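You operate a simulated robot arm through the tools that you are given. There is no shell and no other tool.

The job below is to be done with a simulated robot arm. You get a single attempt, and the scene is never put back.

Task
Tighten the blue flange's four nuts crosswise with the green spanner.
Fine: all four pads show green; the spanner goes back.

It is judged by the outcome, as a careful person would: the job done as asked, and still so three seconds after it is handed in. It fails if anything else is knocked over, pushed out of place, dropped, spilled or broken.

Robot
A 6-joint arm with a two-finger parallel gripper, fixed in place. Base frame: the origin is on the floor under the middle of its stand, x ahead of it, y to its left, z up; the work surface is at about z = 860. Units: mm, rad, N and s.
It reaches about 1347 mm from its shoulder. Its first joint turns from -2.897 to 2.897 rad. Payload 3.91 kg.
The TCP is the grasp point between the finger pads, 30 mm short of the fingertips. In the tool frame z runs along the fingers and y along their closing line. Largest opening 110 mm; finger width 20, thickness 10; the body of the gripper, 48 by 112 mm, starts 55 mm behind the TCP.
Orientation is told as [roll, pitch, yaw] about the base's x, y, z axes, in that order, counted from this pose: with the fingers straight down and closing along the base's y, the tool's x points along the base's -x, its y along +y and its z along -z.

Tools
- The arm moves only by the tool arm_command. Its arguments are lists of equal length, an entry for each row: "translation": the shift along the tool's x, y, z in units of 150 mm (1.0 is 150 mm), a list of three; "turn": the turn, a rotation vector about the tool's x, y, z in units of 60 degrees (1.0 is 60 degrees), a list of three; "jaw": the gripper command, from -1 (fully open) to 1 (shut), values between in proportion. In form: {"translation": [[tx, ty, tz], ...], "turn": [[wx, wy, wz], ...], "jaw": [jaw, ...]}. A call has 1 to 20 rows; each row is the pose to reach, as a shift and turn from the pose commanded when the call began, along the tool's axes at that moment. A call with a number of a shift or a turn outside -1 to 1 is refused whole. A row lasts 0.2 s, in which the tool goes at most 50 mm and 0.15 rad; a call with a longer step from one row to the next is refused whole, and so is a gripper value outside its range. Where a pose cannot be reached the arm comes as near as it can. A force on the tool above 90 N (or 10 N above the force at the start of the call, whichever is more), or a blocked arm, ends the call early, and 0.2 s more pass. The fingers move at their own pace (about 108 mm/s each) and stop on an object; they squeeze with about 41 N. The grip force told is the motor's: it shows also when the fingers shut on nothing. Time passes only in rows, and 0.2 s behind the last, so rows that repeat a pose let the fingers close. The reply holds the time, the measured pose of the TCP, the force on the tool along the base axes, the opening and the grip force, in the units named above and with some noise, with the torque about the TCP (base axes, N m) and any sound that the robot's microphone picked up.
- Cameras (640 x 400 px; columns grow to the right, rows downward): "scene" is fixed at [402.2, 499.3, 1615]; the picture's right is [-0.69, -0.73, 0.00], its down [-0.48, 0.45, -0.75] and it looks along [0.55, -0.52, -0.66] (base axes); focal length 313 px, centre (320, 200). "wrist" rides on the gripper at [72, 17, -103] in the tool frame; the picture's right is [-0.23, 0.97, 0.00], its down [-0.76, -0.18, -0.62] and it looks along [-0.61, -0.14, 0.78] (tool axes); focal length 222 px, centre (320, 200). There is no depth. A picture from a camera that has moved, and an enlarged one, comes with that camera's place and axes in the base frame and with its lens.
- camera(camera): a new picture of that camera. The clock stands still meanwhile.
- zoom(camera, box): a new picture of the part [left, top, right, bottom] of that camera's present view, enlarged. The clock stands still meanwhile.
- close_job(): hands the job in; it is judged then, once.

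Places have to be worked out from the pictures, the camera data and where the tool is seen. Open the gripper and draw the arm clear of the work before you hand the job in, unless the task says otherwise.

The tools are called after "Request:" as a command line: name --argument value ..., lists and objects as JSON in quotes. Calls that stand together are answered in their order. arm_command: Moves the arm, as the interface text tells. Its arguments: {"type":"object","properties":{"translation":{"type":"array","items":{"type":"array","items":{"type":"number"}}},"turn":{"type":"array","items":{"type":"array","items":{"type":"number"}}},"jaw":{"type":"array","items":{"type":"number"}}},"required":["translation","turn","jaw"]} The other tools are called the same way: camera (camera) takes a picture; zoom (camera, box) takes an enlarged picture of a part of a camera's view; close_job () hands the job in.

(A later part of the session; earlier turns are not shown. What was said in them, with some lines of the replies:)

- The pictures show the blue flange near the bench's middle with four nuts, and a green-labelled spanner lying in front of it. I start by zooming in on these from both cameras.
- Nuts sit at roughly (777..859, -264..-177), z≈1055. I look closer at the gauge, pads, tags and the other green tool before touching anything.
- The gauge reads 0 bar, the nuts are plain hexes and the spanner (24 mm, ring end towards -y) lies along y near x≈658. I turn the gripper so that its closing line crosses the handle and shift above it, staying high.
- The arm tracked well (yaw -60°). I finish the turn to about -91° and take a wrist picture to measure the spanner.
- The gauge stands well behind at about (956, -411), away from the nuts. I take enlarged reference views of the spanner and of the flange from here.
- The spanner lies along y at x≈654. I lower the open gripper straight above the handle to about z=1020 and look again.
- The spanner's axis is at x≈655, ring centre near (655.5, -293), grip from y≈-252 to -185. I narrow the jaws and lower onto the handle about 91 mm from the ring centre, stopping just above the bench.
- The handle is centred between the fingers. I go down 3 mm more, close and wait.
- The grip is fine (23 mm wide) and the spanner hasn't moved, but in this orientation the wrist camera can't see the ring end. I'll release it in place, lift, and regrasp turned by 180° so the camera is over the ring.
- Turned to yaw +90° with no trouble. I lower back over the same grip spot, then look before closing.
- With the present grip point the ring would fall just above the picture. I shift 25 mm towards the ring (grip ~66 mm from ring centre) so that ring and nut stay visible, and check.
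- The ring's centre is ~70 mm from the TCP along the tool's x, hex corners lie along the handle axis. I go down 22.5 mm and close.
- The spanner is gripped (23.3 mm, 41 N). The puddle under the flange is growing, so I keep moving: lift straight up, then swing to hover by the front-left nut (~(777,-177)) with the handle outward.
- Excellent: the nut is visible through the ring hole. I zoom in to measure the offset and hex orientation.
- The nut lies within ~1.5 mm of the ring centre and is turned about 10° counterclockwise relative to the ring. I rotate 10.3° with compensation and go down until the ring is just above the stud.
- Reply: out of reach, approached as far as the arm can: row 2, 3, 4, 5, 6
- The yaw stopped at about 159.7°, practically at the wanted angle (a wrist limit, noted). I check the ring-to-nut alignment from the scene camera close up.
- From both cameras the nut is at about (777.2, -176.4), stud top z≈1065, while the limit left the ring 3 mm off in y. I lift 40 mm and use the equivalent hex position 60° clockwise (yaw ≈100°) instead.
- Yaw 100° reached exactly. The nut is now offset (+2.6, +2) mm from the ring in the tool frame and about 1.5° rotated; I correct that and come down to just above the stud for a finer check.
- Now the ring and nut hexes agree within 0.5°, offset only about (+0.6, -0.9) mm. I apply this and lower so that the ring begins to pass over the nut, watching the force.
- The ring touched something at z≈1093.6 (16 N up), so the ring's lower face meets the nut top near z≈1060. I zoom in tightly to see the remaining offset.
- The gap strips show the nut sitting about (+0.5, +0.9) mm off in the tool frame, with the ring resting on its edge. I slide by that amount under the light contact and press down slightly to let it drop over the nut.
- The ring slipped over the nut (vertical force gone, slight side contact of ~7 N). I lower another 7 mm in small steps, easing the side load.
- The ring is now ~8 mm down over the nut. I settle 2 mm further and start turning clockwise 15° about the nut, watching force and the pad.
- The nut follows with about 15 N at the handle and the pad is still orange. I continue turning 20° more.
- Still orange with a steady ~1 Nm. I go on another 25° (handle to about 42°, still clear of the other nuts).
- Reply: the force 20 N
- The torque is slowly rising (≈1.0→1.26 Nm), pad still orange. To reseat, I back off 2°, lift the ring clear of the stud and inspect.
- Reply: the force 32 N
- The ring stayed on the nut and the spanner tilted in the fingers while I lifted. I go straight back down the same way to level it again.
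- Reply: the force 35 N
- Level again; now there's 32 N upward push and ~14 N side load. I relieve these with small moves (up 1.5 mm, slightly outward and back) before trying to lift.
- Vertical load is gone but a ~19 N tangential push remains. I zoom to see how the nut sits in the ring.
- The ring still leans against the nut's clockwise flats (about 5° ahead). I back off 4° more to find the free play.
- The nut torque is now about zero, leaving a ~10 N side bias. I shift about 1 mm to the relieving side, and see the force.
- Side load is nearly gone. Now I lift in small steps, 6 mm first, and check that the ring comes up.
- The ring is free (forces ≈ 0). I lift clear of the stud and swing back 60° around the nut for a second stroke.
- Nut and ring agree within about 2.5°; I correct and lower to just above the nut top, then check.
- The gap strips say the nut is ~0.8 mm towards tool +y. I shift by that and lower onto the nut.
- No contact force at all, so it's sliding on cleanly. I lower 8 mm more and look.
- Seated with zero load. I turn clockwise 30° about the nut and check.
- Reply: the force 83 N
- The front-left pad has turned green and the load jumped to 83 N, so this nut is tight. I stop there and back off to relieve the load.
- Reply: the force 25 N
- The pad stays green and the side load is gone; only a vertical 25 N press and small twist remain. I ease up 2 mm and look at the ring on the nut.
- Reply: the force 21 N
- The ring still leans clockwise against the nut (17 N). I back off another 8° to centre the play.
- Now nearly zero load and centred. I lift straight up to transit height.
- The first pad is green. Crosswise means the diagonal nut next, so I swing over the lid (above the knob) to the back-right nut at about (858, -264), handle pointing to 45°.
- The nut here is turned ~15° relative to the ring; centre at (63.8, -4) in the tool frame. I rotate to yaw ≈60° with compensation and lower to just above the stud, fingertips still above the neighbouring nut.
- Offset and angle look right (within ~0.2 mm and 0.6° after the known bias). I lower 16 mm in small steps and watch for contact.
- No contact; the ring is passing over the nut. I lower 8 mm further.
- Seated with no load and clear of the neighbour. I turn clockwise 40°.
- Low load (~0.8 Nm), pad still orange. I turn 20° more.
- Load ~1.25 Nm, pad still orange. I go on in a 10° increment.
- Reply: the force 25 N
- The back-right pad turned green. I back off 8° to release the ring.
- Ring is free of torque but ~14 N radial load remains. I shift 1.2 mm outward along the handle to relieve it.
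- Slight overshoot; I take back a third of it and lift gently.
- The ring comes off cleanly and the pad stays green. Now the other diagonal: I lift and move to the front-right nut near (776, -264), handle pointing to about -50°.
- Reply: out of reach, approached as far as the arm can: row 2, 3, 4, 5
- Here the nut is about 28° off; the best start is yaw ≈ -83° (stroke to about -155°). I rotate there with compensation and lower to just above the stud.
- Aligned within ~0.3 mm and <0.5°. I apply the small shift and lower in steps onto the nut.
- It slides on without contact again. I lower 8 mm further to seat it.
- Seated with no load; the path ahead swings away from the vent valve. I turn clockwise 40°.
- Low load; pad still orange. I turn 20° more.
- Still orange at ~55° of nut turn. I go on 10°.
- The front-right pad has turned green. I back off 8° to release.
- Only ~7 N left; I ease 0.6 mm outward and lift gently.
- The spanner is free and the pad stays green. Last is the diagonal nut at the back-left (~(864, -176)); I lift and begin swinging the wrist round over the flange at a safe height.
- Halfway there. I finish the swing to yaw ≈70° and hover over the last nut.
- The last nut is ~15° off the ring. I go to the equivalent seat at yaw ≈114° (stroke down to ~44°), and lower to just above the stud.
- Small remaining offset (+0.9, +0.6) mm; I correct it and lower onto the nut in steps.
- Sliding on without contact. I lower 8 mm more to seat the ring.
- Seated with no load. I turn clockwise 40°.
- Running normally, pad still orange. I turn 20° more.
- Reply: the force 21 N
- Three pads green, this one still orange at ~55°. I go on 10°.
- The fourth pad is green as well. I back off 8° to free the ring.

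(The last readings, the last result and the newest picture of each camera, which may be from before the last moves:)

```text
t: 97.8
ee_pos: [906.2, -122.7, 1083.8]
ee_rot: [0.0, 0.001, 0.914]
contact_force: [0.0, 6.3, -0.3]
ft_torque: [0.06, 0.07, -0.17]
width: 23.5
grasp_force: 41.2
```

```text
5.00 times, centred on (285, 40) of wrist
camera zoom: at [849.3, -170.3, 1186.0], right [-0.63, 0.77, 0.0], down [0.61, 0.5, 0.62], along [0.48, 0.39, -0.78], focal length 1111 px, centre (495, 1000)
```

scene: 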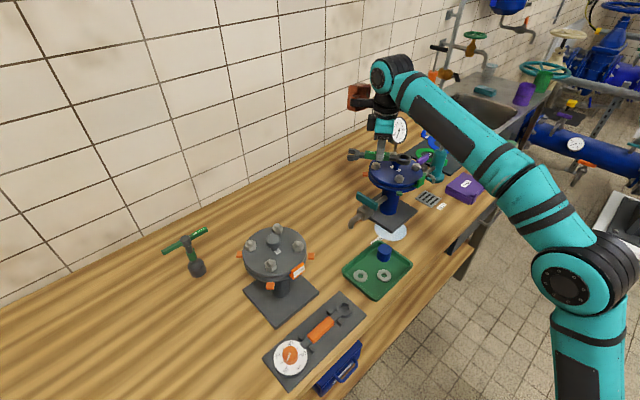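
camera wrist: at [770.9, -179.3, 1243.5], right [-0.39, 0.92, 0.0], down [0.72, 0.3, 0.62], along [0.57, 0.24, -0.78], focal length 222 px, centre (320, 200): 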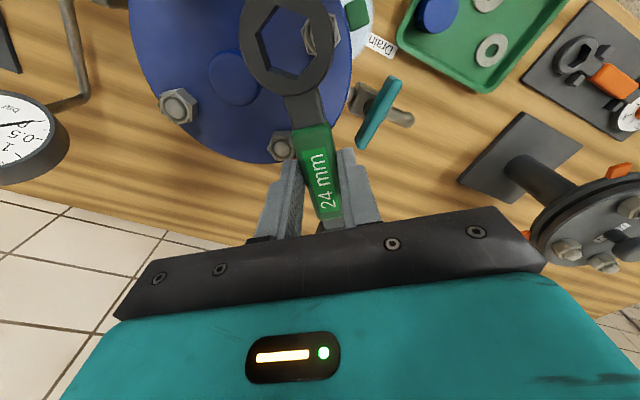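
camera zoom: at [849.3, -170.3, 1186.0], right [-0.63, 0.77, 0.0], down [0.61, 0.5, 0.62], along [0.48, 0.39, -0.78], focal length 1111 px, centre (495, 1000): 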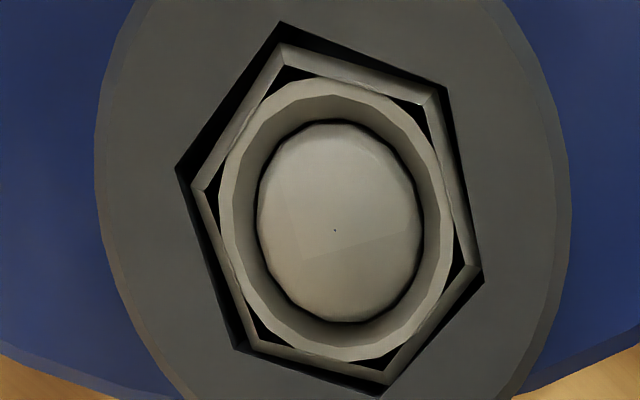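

Nearly no load. I ease slightly and lift gently.

Request:
arm_command --translation '[[-0.003, 0.002, 0], [-0.003, 0.002, -0.01], [-0.003, 0.002, -0.025], [-0.003, 0.002, -0.045], [-0.003, 0.002, -0.045]]' --turn '[[0, 0, -0.005], [0, 0, -0.005], [0, 0, -0.005], [0, 0, -0.005], [0, 0, -0.005]]' --jaw '[1, 1, 1, 1, 1]'

Request:
zoom --camera "wrist" --box '[220, 0, 420, 240]'

```text
t: 99.0
ee_pos: [906.4, -122.4, 1089.4]
ee_rot: [-0.001, 0.002, 0.919]
contact_force: [-0.9, 0.2, -2.8]
ft_torque: [-0.01, 0.03, 0.01]
width: 23.2
grasp_force: 41.1
```

```text
1.67 times, centred on (320, 120) of wrist
camera zoom: at [849.4, -170.0, 1192.8], right [-0.64, 0.77, 0.0], down [0.6, 0.5, 0.62], along [0.48, 0.4, -0.78], focal length 370 px, centre (320, 333)
```

zoom: 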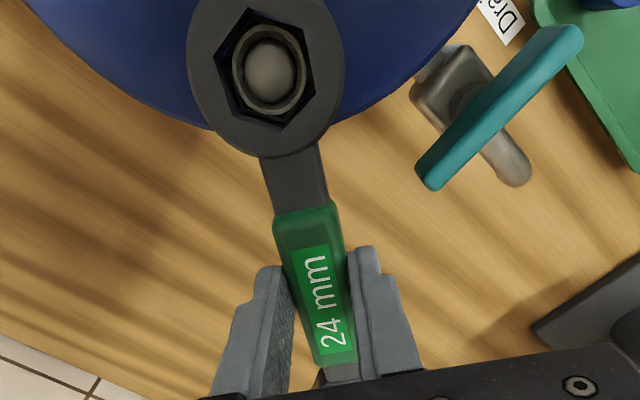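

Clear of the last nut. I lift to transit height and head back towards the spanner's place, turning to yaw 90°.

Request:
arm_command --translation '[[0, 0, -0.12], [0, 0, -0.24], [0, 0, -0.34], [0.087, 0.05, -0.34], [0.174, 0.1, -0.34], [0.26, 0.151, -0.34], [0.347, 0.201, -0.34], [0.434, 0.251, -0.34], [0.521, 0.301, -0.34], [0.607, 0.352, -0.34], [0.694, 0.402, -0.34], [0.781, 0.452, -0.34], [0.781, 0.452, -0.34]]' --turn '[[0, 0, 0], [0, 0, 0], [0, 0, 0], [0, 0, -0.07], [0, 0, -0.14], [0, 0, -0.21], [0, 0, -0.28], [0, 0, -0.35], [0, 0, -0.42], [0, 0, -0.49], [0, 0, -0.56], [0, 0, -0.6225], [0, 0, -0.6225]]' --jaw '[1, 1, 1, 1, 1, 1, 1, 1, 1, 1, 1, 1, 1]'

Request:
camera --camera "wrist"

```text
t: 101.8
ee_pos: [780.8, -173.3, 1140.2]
ee_rot: [0.002, 0.0, 1.573]
contact_force: [0.2, -1.0, -3.2]
ft_torque: [0.01, 0.03, -0.01]
width: 23.6
grasp_force: 41.1
```

```text
taken
camera wrist: at [764.6, -246.6, 1243.7], right [-0.97, 0.23, 0.0], down [0.18, 0.76, 0.62], along [0.14, 0.61, -0.78], focal length 222 px, centre (320, 200)
```

wrist: 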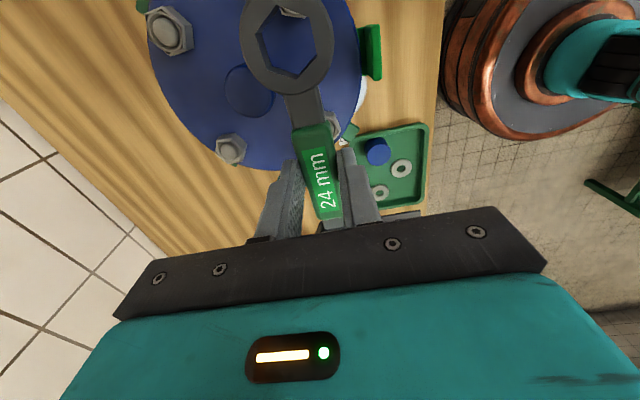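

I move over the spanner's original place, staying high, and then check the pads.

Request:
arm_command --translation '[[0.04, 0.1, 0], [0.09, 0.21, 0], [0.14, 0.33, 0], [0.19, 0.45, 0], [0.24, 0.57, 0], [0.29, 0.69, 0], [0.33, 0.79, 0], [0.351, 0.843, 0], [0.351, 0.843, 0]]' --turn '[[0, 0, 0], [0, 0, 0], [0, 0, 0], [0, 0, 0], [0, 0, 0], [0, 0, 0], [0, 0, 0], [0, 0, 0], [0, 0, 0]]' --jaw '[1, 1, 1, 1, 1, 1, 1, 1, 1]'

Request:
camera --camera "wrist"

Request:
camera --camera "scene"

Request:
zoom --camera "scene" --box '[350, 120, 450, 210]'

```text
t: 103.8
ee_pos: [654.0, -226.8, 1140.9]
ee_rot: [0.0, 0.002, 1.571]
contact_force: [-0.7, -0.3, -2.5]
ft_torque: [-0.01, 0.01, 0.02]
width: 23.4
grasp_force: 40.9
```

```text
taken
camera wrist: at [637.9, -299.6, 1244.0], right [-0.97, 0.23, 0.0], down [0.18, 0.76, 0.62], along [0.14, 0.61, -0.78], focal length 222 px, centre (320, 200)
```

wrist: 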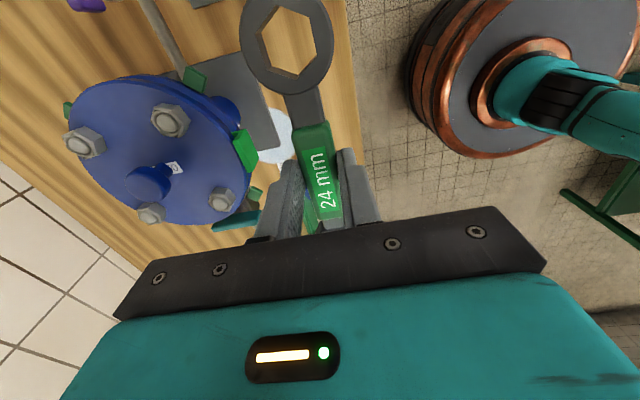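

```text
taken
```

scene: 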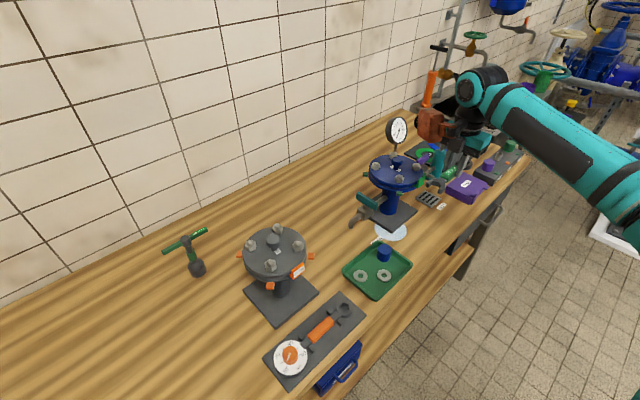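

```text
4.44 times, centred on (400, 165) of scene
camera zoom: at [402.2, 499.3, 1615.0], right [-0.69, -0.73, 0.0], down [-0.48, 0.45, -0.75], along [0.55, -0.52, -0.66], focal length 1392 px, centre (-36, 356)
```

zoom: 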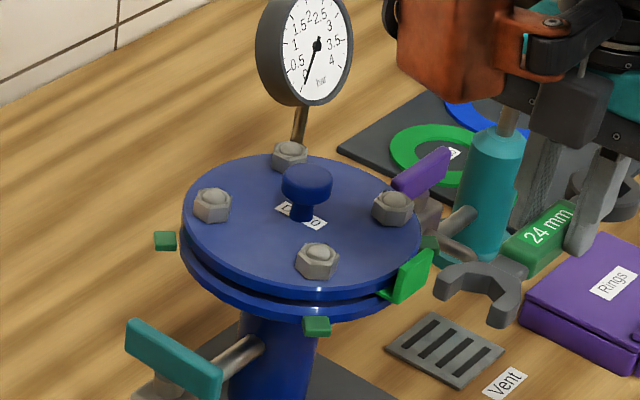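

I verify the pads on the wrist side with a zoom before setting the spanner down.

Request:
zoom --camera "wrist" --box '[50, 50, 290, 240]'

```text
2.11 times, centred on (170, 145) of wrist
camera zoom: at [637.9, -299.6, 1244.0], right [-0.97, 0.23, 0.0], down [0.18, 0.76, 0.62], along [0.14, 0.61, -0.78], focal length 468 px, centre (636, 316)
```

zoom: 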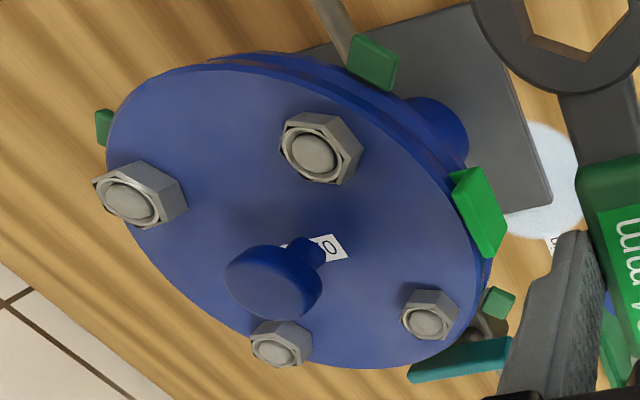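

All four pads are green. I lower the spanner back to its place, first 150 mm.

Request:
arm_command --translation '[[0.004, -0.002, 0.12], [0.004, -0.002, 0.3], [0.004, -0.002, 0.5], [0.004, -0.002, 0.7], [0.004, -0.002, 0.88], [0.004, -0.002, 1.0], [0.004, -0.002, 1.0]]' --turn '[[0, 0, 0], [0, 0, 0], [0, 0, 0], [0, 0, 0], [0, 0, 0], [0, 0, 0], [0, 0, 0]]' --jaw '[1, 1, 1, 1, 1, 1, 1]'

Request:
arm_command --translation '[[0, 0, 0.12], [0, 0, 0.28], [0, 0, 0.43], [0, 0, 0.54], [0, 0, 0.6], [0, 0, 0.6]]' --turn '[[0, 0, 0], [0, 0, 0], [0, 0, 0], [0, 0, 0], [0, 0, 0], [0, 0, 0]]' --jaw '[1, 1, 1, 1, 1, 1]'

Request:
zoom --camera "scene" --box '[390, 205, 470, 265]'

```text
t: 105.4
ee_pos: [654.3, -227.2, 991.2]
ee_rot: [0.001, -0.001, 1.572]
contact_force: [0.7, 0.4, -2.2]
ft_torque: [-0.03, -0.01, 0.01]
width: 23.5
grasp_force: 41.3
```

```text
t: 106.8
ee_pos: [654.5, -226.3, 901.0]
ee_rot: [0.0, 0.001, 1.571]
contact_force: [-0.3, 0.3, -2.8]
ft_torque: [-0.01, -0.01, 0.01]
width: 23.0
grasp_force: 41.1
```

```text
6.67 times, centred on (430, 235) of scene
camera zoom: at [402.2, 499.3, 1615.0], right [-0.69, -0.73, 0.0], down [-0.48, 0.45, -0.75], along [0.55, -0.52, -0.66], focal length 2088 px, centre (-413, -33)
```

zoom: 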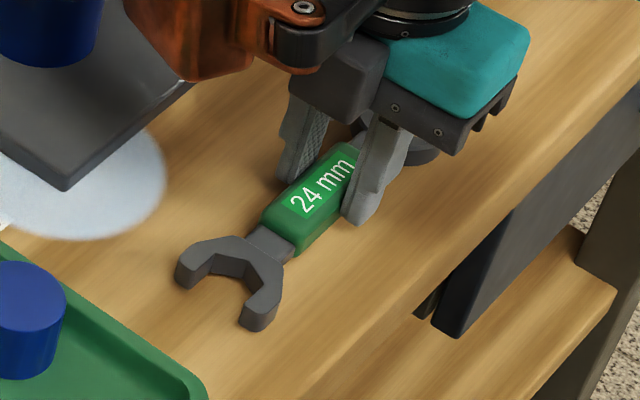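

7 mm above its rest. I lower the last bit slowly.

Request:
arm_command --translation '[[0, 0, 0.015], [0, 0, 0.03], [0, 0, 0.04], [0, 0, 0.044], [0, 0, 0.044]]' --turn '[[0, 0, 0], [0, 0, 0], [0, 0, 0], [0, 0, 0], [0, 0, 0]]' --jaw '[1, 1, 1, 1, 1]'

Request:
zoom --camera "scene" --box '[390, 205, 470, 265]'

```text
t: 108.0
ee_pos: [653.7, -227.8, 896.0]
ee_rot: [-0.005, 0.002, 1.57]
contact_force: [5.1, -1.7, 33.2]
ft_torque: [0.24, -0.12, -0.03]
width: 23.4
grasp_force: 40.7
```

```text
6.67 times, centred on (430, 235) of scene
camera zoom: at [402.2, 499.3, 1615.0], right [-0.69, -0.73, 0.0], down [-0.48, 0.45, -0.75], along [0.55, -0.52, -0.66], focal length 2088 px, centre (-413, -33)
```

zoom: 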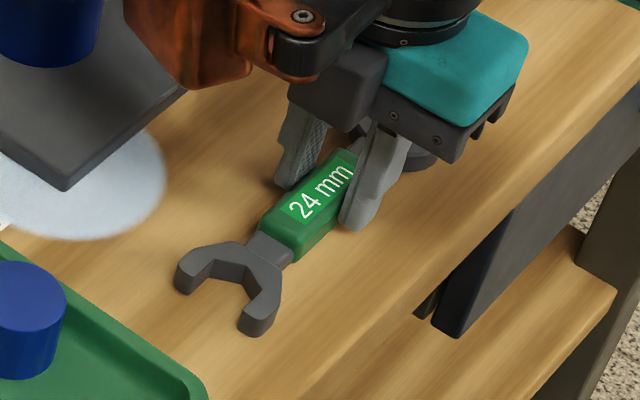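

It rests on the bench exactly where it was (fork tips match the reference). I ease the pressure, open the jaws, and lift away.

Request:
arm_command --translation '[[0, 0, -0.006], [0, 0, -0.006], [0, 0, -0.006], [0, 0, -0.006], [0, 0, -0.006], [0, 0, -0.006]]' --turn '[[0, 0, 0], [0, 0, 0], [0, 0, 0], [0, 0, 0], [0, 0, 0], [0, 0, 0]]' --jaw '[1, 0.5, 0.3, 0.1, 0, 0]'

Request:
arm_command --translation '[[0, 0, -0.05], [0, 0, -0.15], [0, 0, -0.3], [0, 0, -0.5], [0, 0, -0.75], [0, 0, -1.0], [0, 0, -1.0]]' --turn '[[0, 0, 0], [0, 0, 0], [0, 0, 0], [0, 0, 0], [0, 0, 0], [0, 0, 0], [0, 0, 0]]' --jaw '[0, 0, 0, 0, 0, -0.2, -0.2]'

Request:
camera --camera "wrist"

Request:
camera --camera "scene"

Request:
zoom --camera "scene" --box '[390, 205, 470, 265]'

```text
t: 109.4
ee_pos: [654.3, -227.4, 894.5]
ee_rot: [0.001, 0.001, 1.569]
contact_force: [0.0, -0.3, 0.1]
ft_torque: [0.03, 0.01, 0.0]
width: 54.9
grasp_force: 0.1
```

```text
t: 111.0
ee_pos: [653.5, -225.8, 1045.3]
ee_rot: [0.0, 0.001, 1.57]
contact_force: [0.7, -0.6, -0.6]
ft_torque: [0.03, -0.01, 0.04]
width: 65.8
grasp_force: 0.0
```

```text
taken
camera wrist: at [638.1, -300.5, 1148.1], right [-0.97, 0.23, 0.0], down [0.18, 0.76, 0.62], along [0.14, 0.61, -0.78], focal length 222 px, centre (320, 200)
```

wrist: 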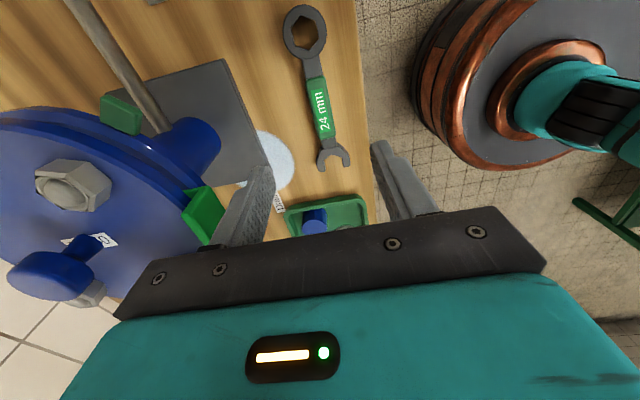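

```text
taken
```

scene: 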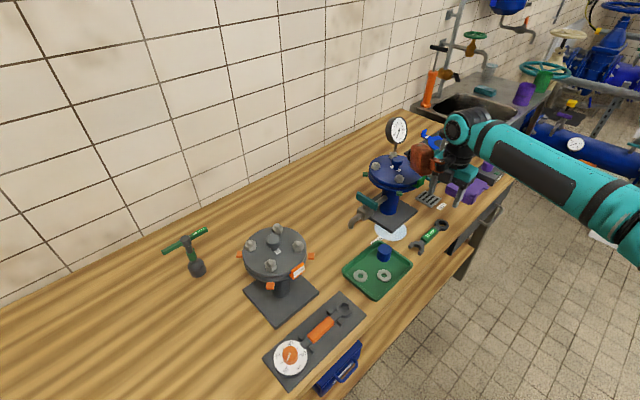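

```text
6.67 times, centred on (430, 235) of scene
camera zoom: at [402.2, 499.3, 1615.0], right [-0.69, -0.73, 0.0], down [-0.48, 0.45, -0.75], along [0.55, -0.52, -0.66], focal length 2088 px, centre (-413, -33)
```

zoom: 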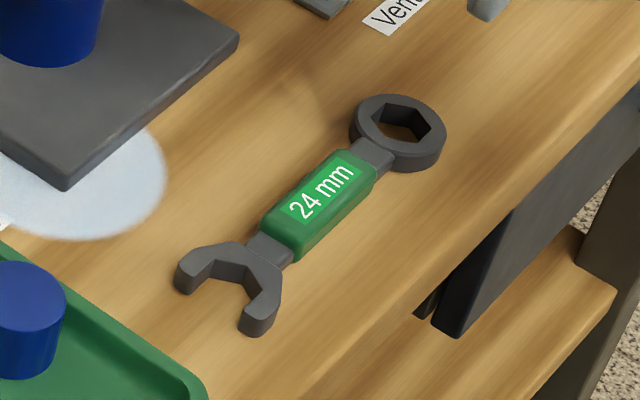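

The spanner lies exactly as before. I draw the arm up and back with the gripper fully open, then verify everything once more.

Request:
arm_command --translation '[[0, 0, -0.2], [0, 0, -0.4], [0, 0.05, -0.6], [0, 0.2, -0.8], [0, 0.35, -0.95], [0, 0.5, -1.0], [0, 0.65, -1.0], [0, 0.65, -1.0]]' --turn '[[0, 0, 0], [0, 0, 0], [0, 0, 0], [0, 0, 0], [0, 0, 0], [0, 0, 0], [0, 0, 0], [0, 0, 0]]' --jaw '[-0.2, -0.4, -0.6, -0.8, -1, -1, -1, -1]'

Request:
camera --camera "scene"

Request:
zoom --camera "scene" --box '[340, 110, 480, 260]'

Request:
zoom --camera "wrist" --box '[0, 0, 360, 240]'

```text
t: 112.8
ee_pos: [556.8, -226.5, 1195.3]
ee_rot: [-0.002, -0.001, 1.571]
contact_force: [-0.1, -0.5, 0.4]
ft_torque: [0.02, -0.01, 0.01]
width: 110.1
grasp_force: 0.0
```

```text
taken
```

scene: 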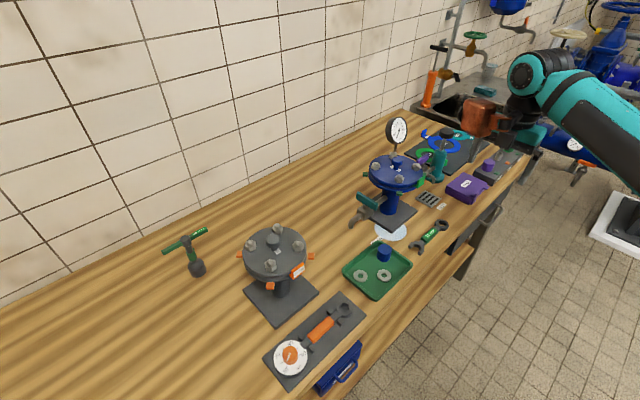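

```text
2.67 times, centred on (410, 185) of scene
camera zoom: at [402.2, 499.3, 1615.0], right [-0.69, -0.73, 0.0], down [-0.48, 0.45, -0.75], along [0.55, -0.52, -0.66], focal length 835 px, centre (80, 240)
```

zoom: 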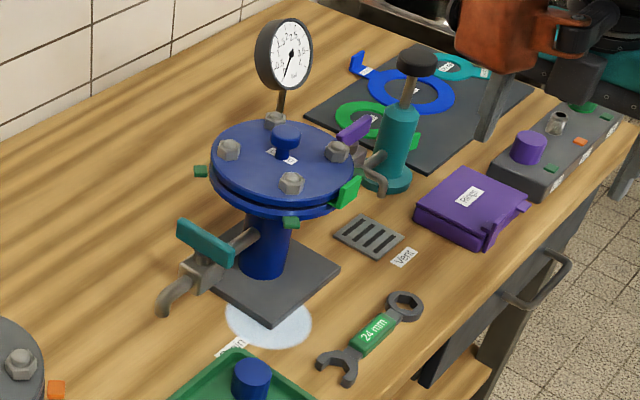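

```text
1.67 times, centred on (180, 120) of wrist
camera zoom: at [541.2, -299.9, 1298.8], right [-0.97, 0.23, 0.0], down [0.18, 0.76, 0.62], along [0.14, 0.61, -0.78], focal length 370 px, centre (553, 333)
```

zoom: 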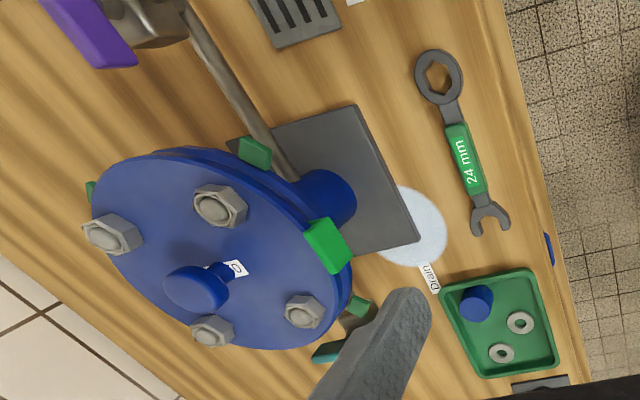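

All four pads are green, the dripping has stopped, and the spanner is back in its place. Nothing else has moved, and the arm is clear with the gripper open, so I hand the job in.

Request:
close_job

```text
The job is handed in.
```

The blue flange's four nuts are tight: all four pads show green. The green spanner is back where it lay. I handed the job in with the gripper open and the arm clear of the work.

- **Order:** I tightened crosswise: front-left, then back-right, then front-right, then back-left. Each nut took about 60° of turn. The first needed two strokes and the others one each.
- **High load on the first nut:** the front-left nut tightened abruptly, and the spanner was pushing with 83 N when its pad turned green. That is about 5.7 Nm at the nut. I backed off at once; its pad stayed green and the nut looks undamaged. The other three went green with about 25 N or less at the handle.
- **Leak:** the flange was dripping when I started and the puddle grew while I worked. In the last pictures the drips are gone, but the puddle is still on the bench.
- **Everything else:** nothing else on the bench looks moved or knocked over in the final pictures.
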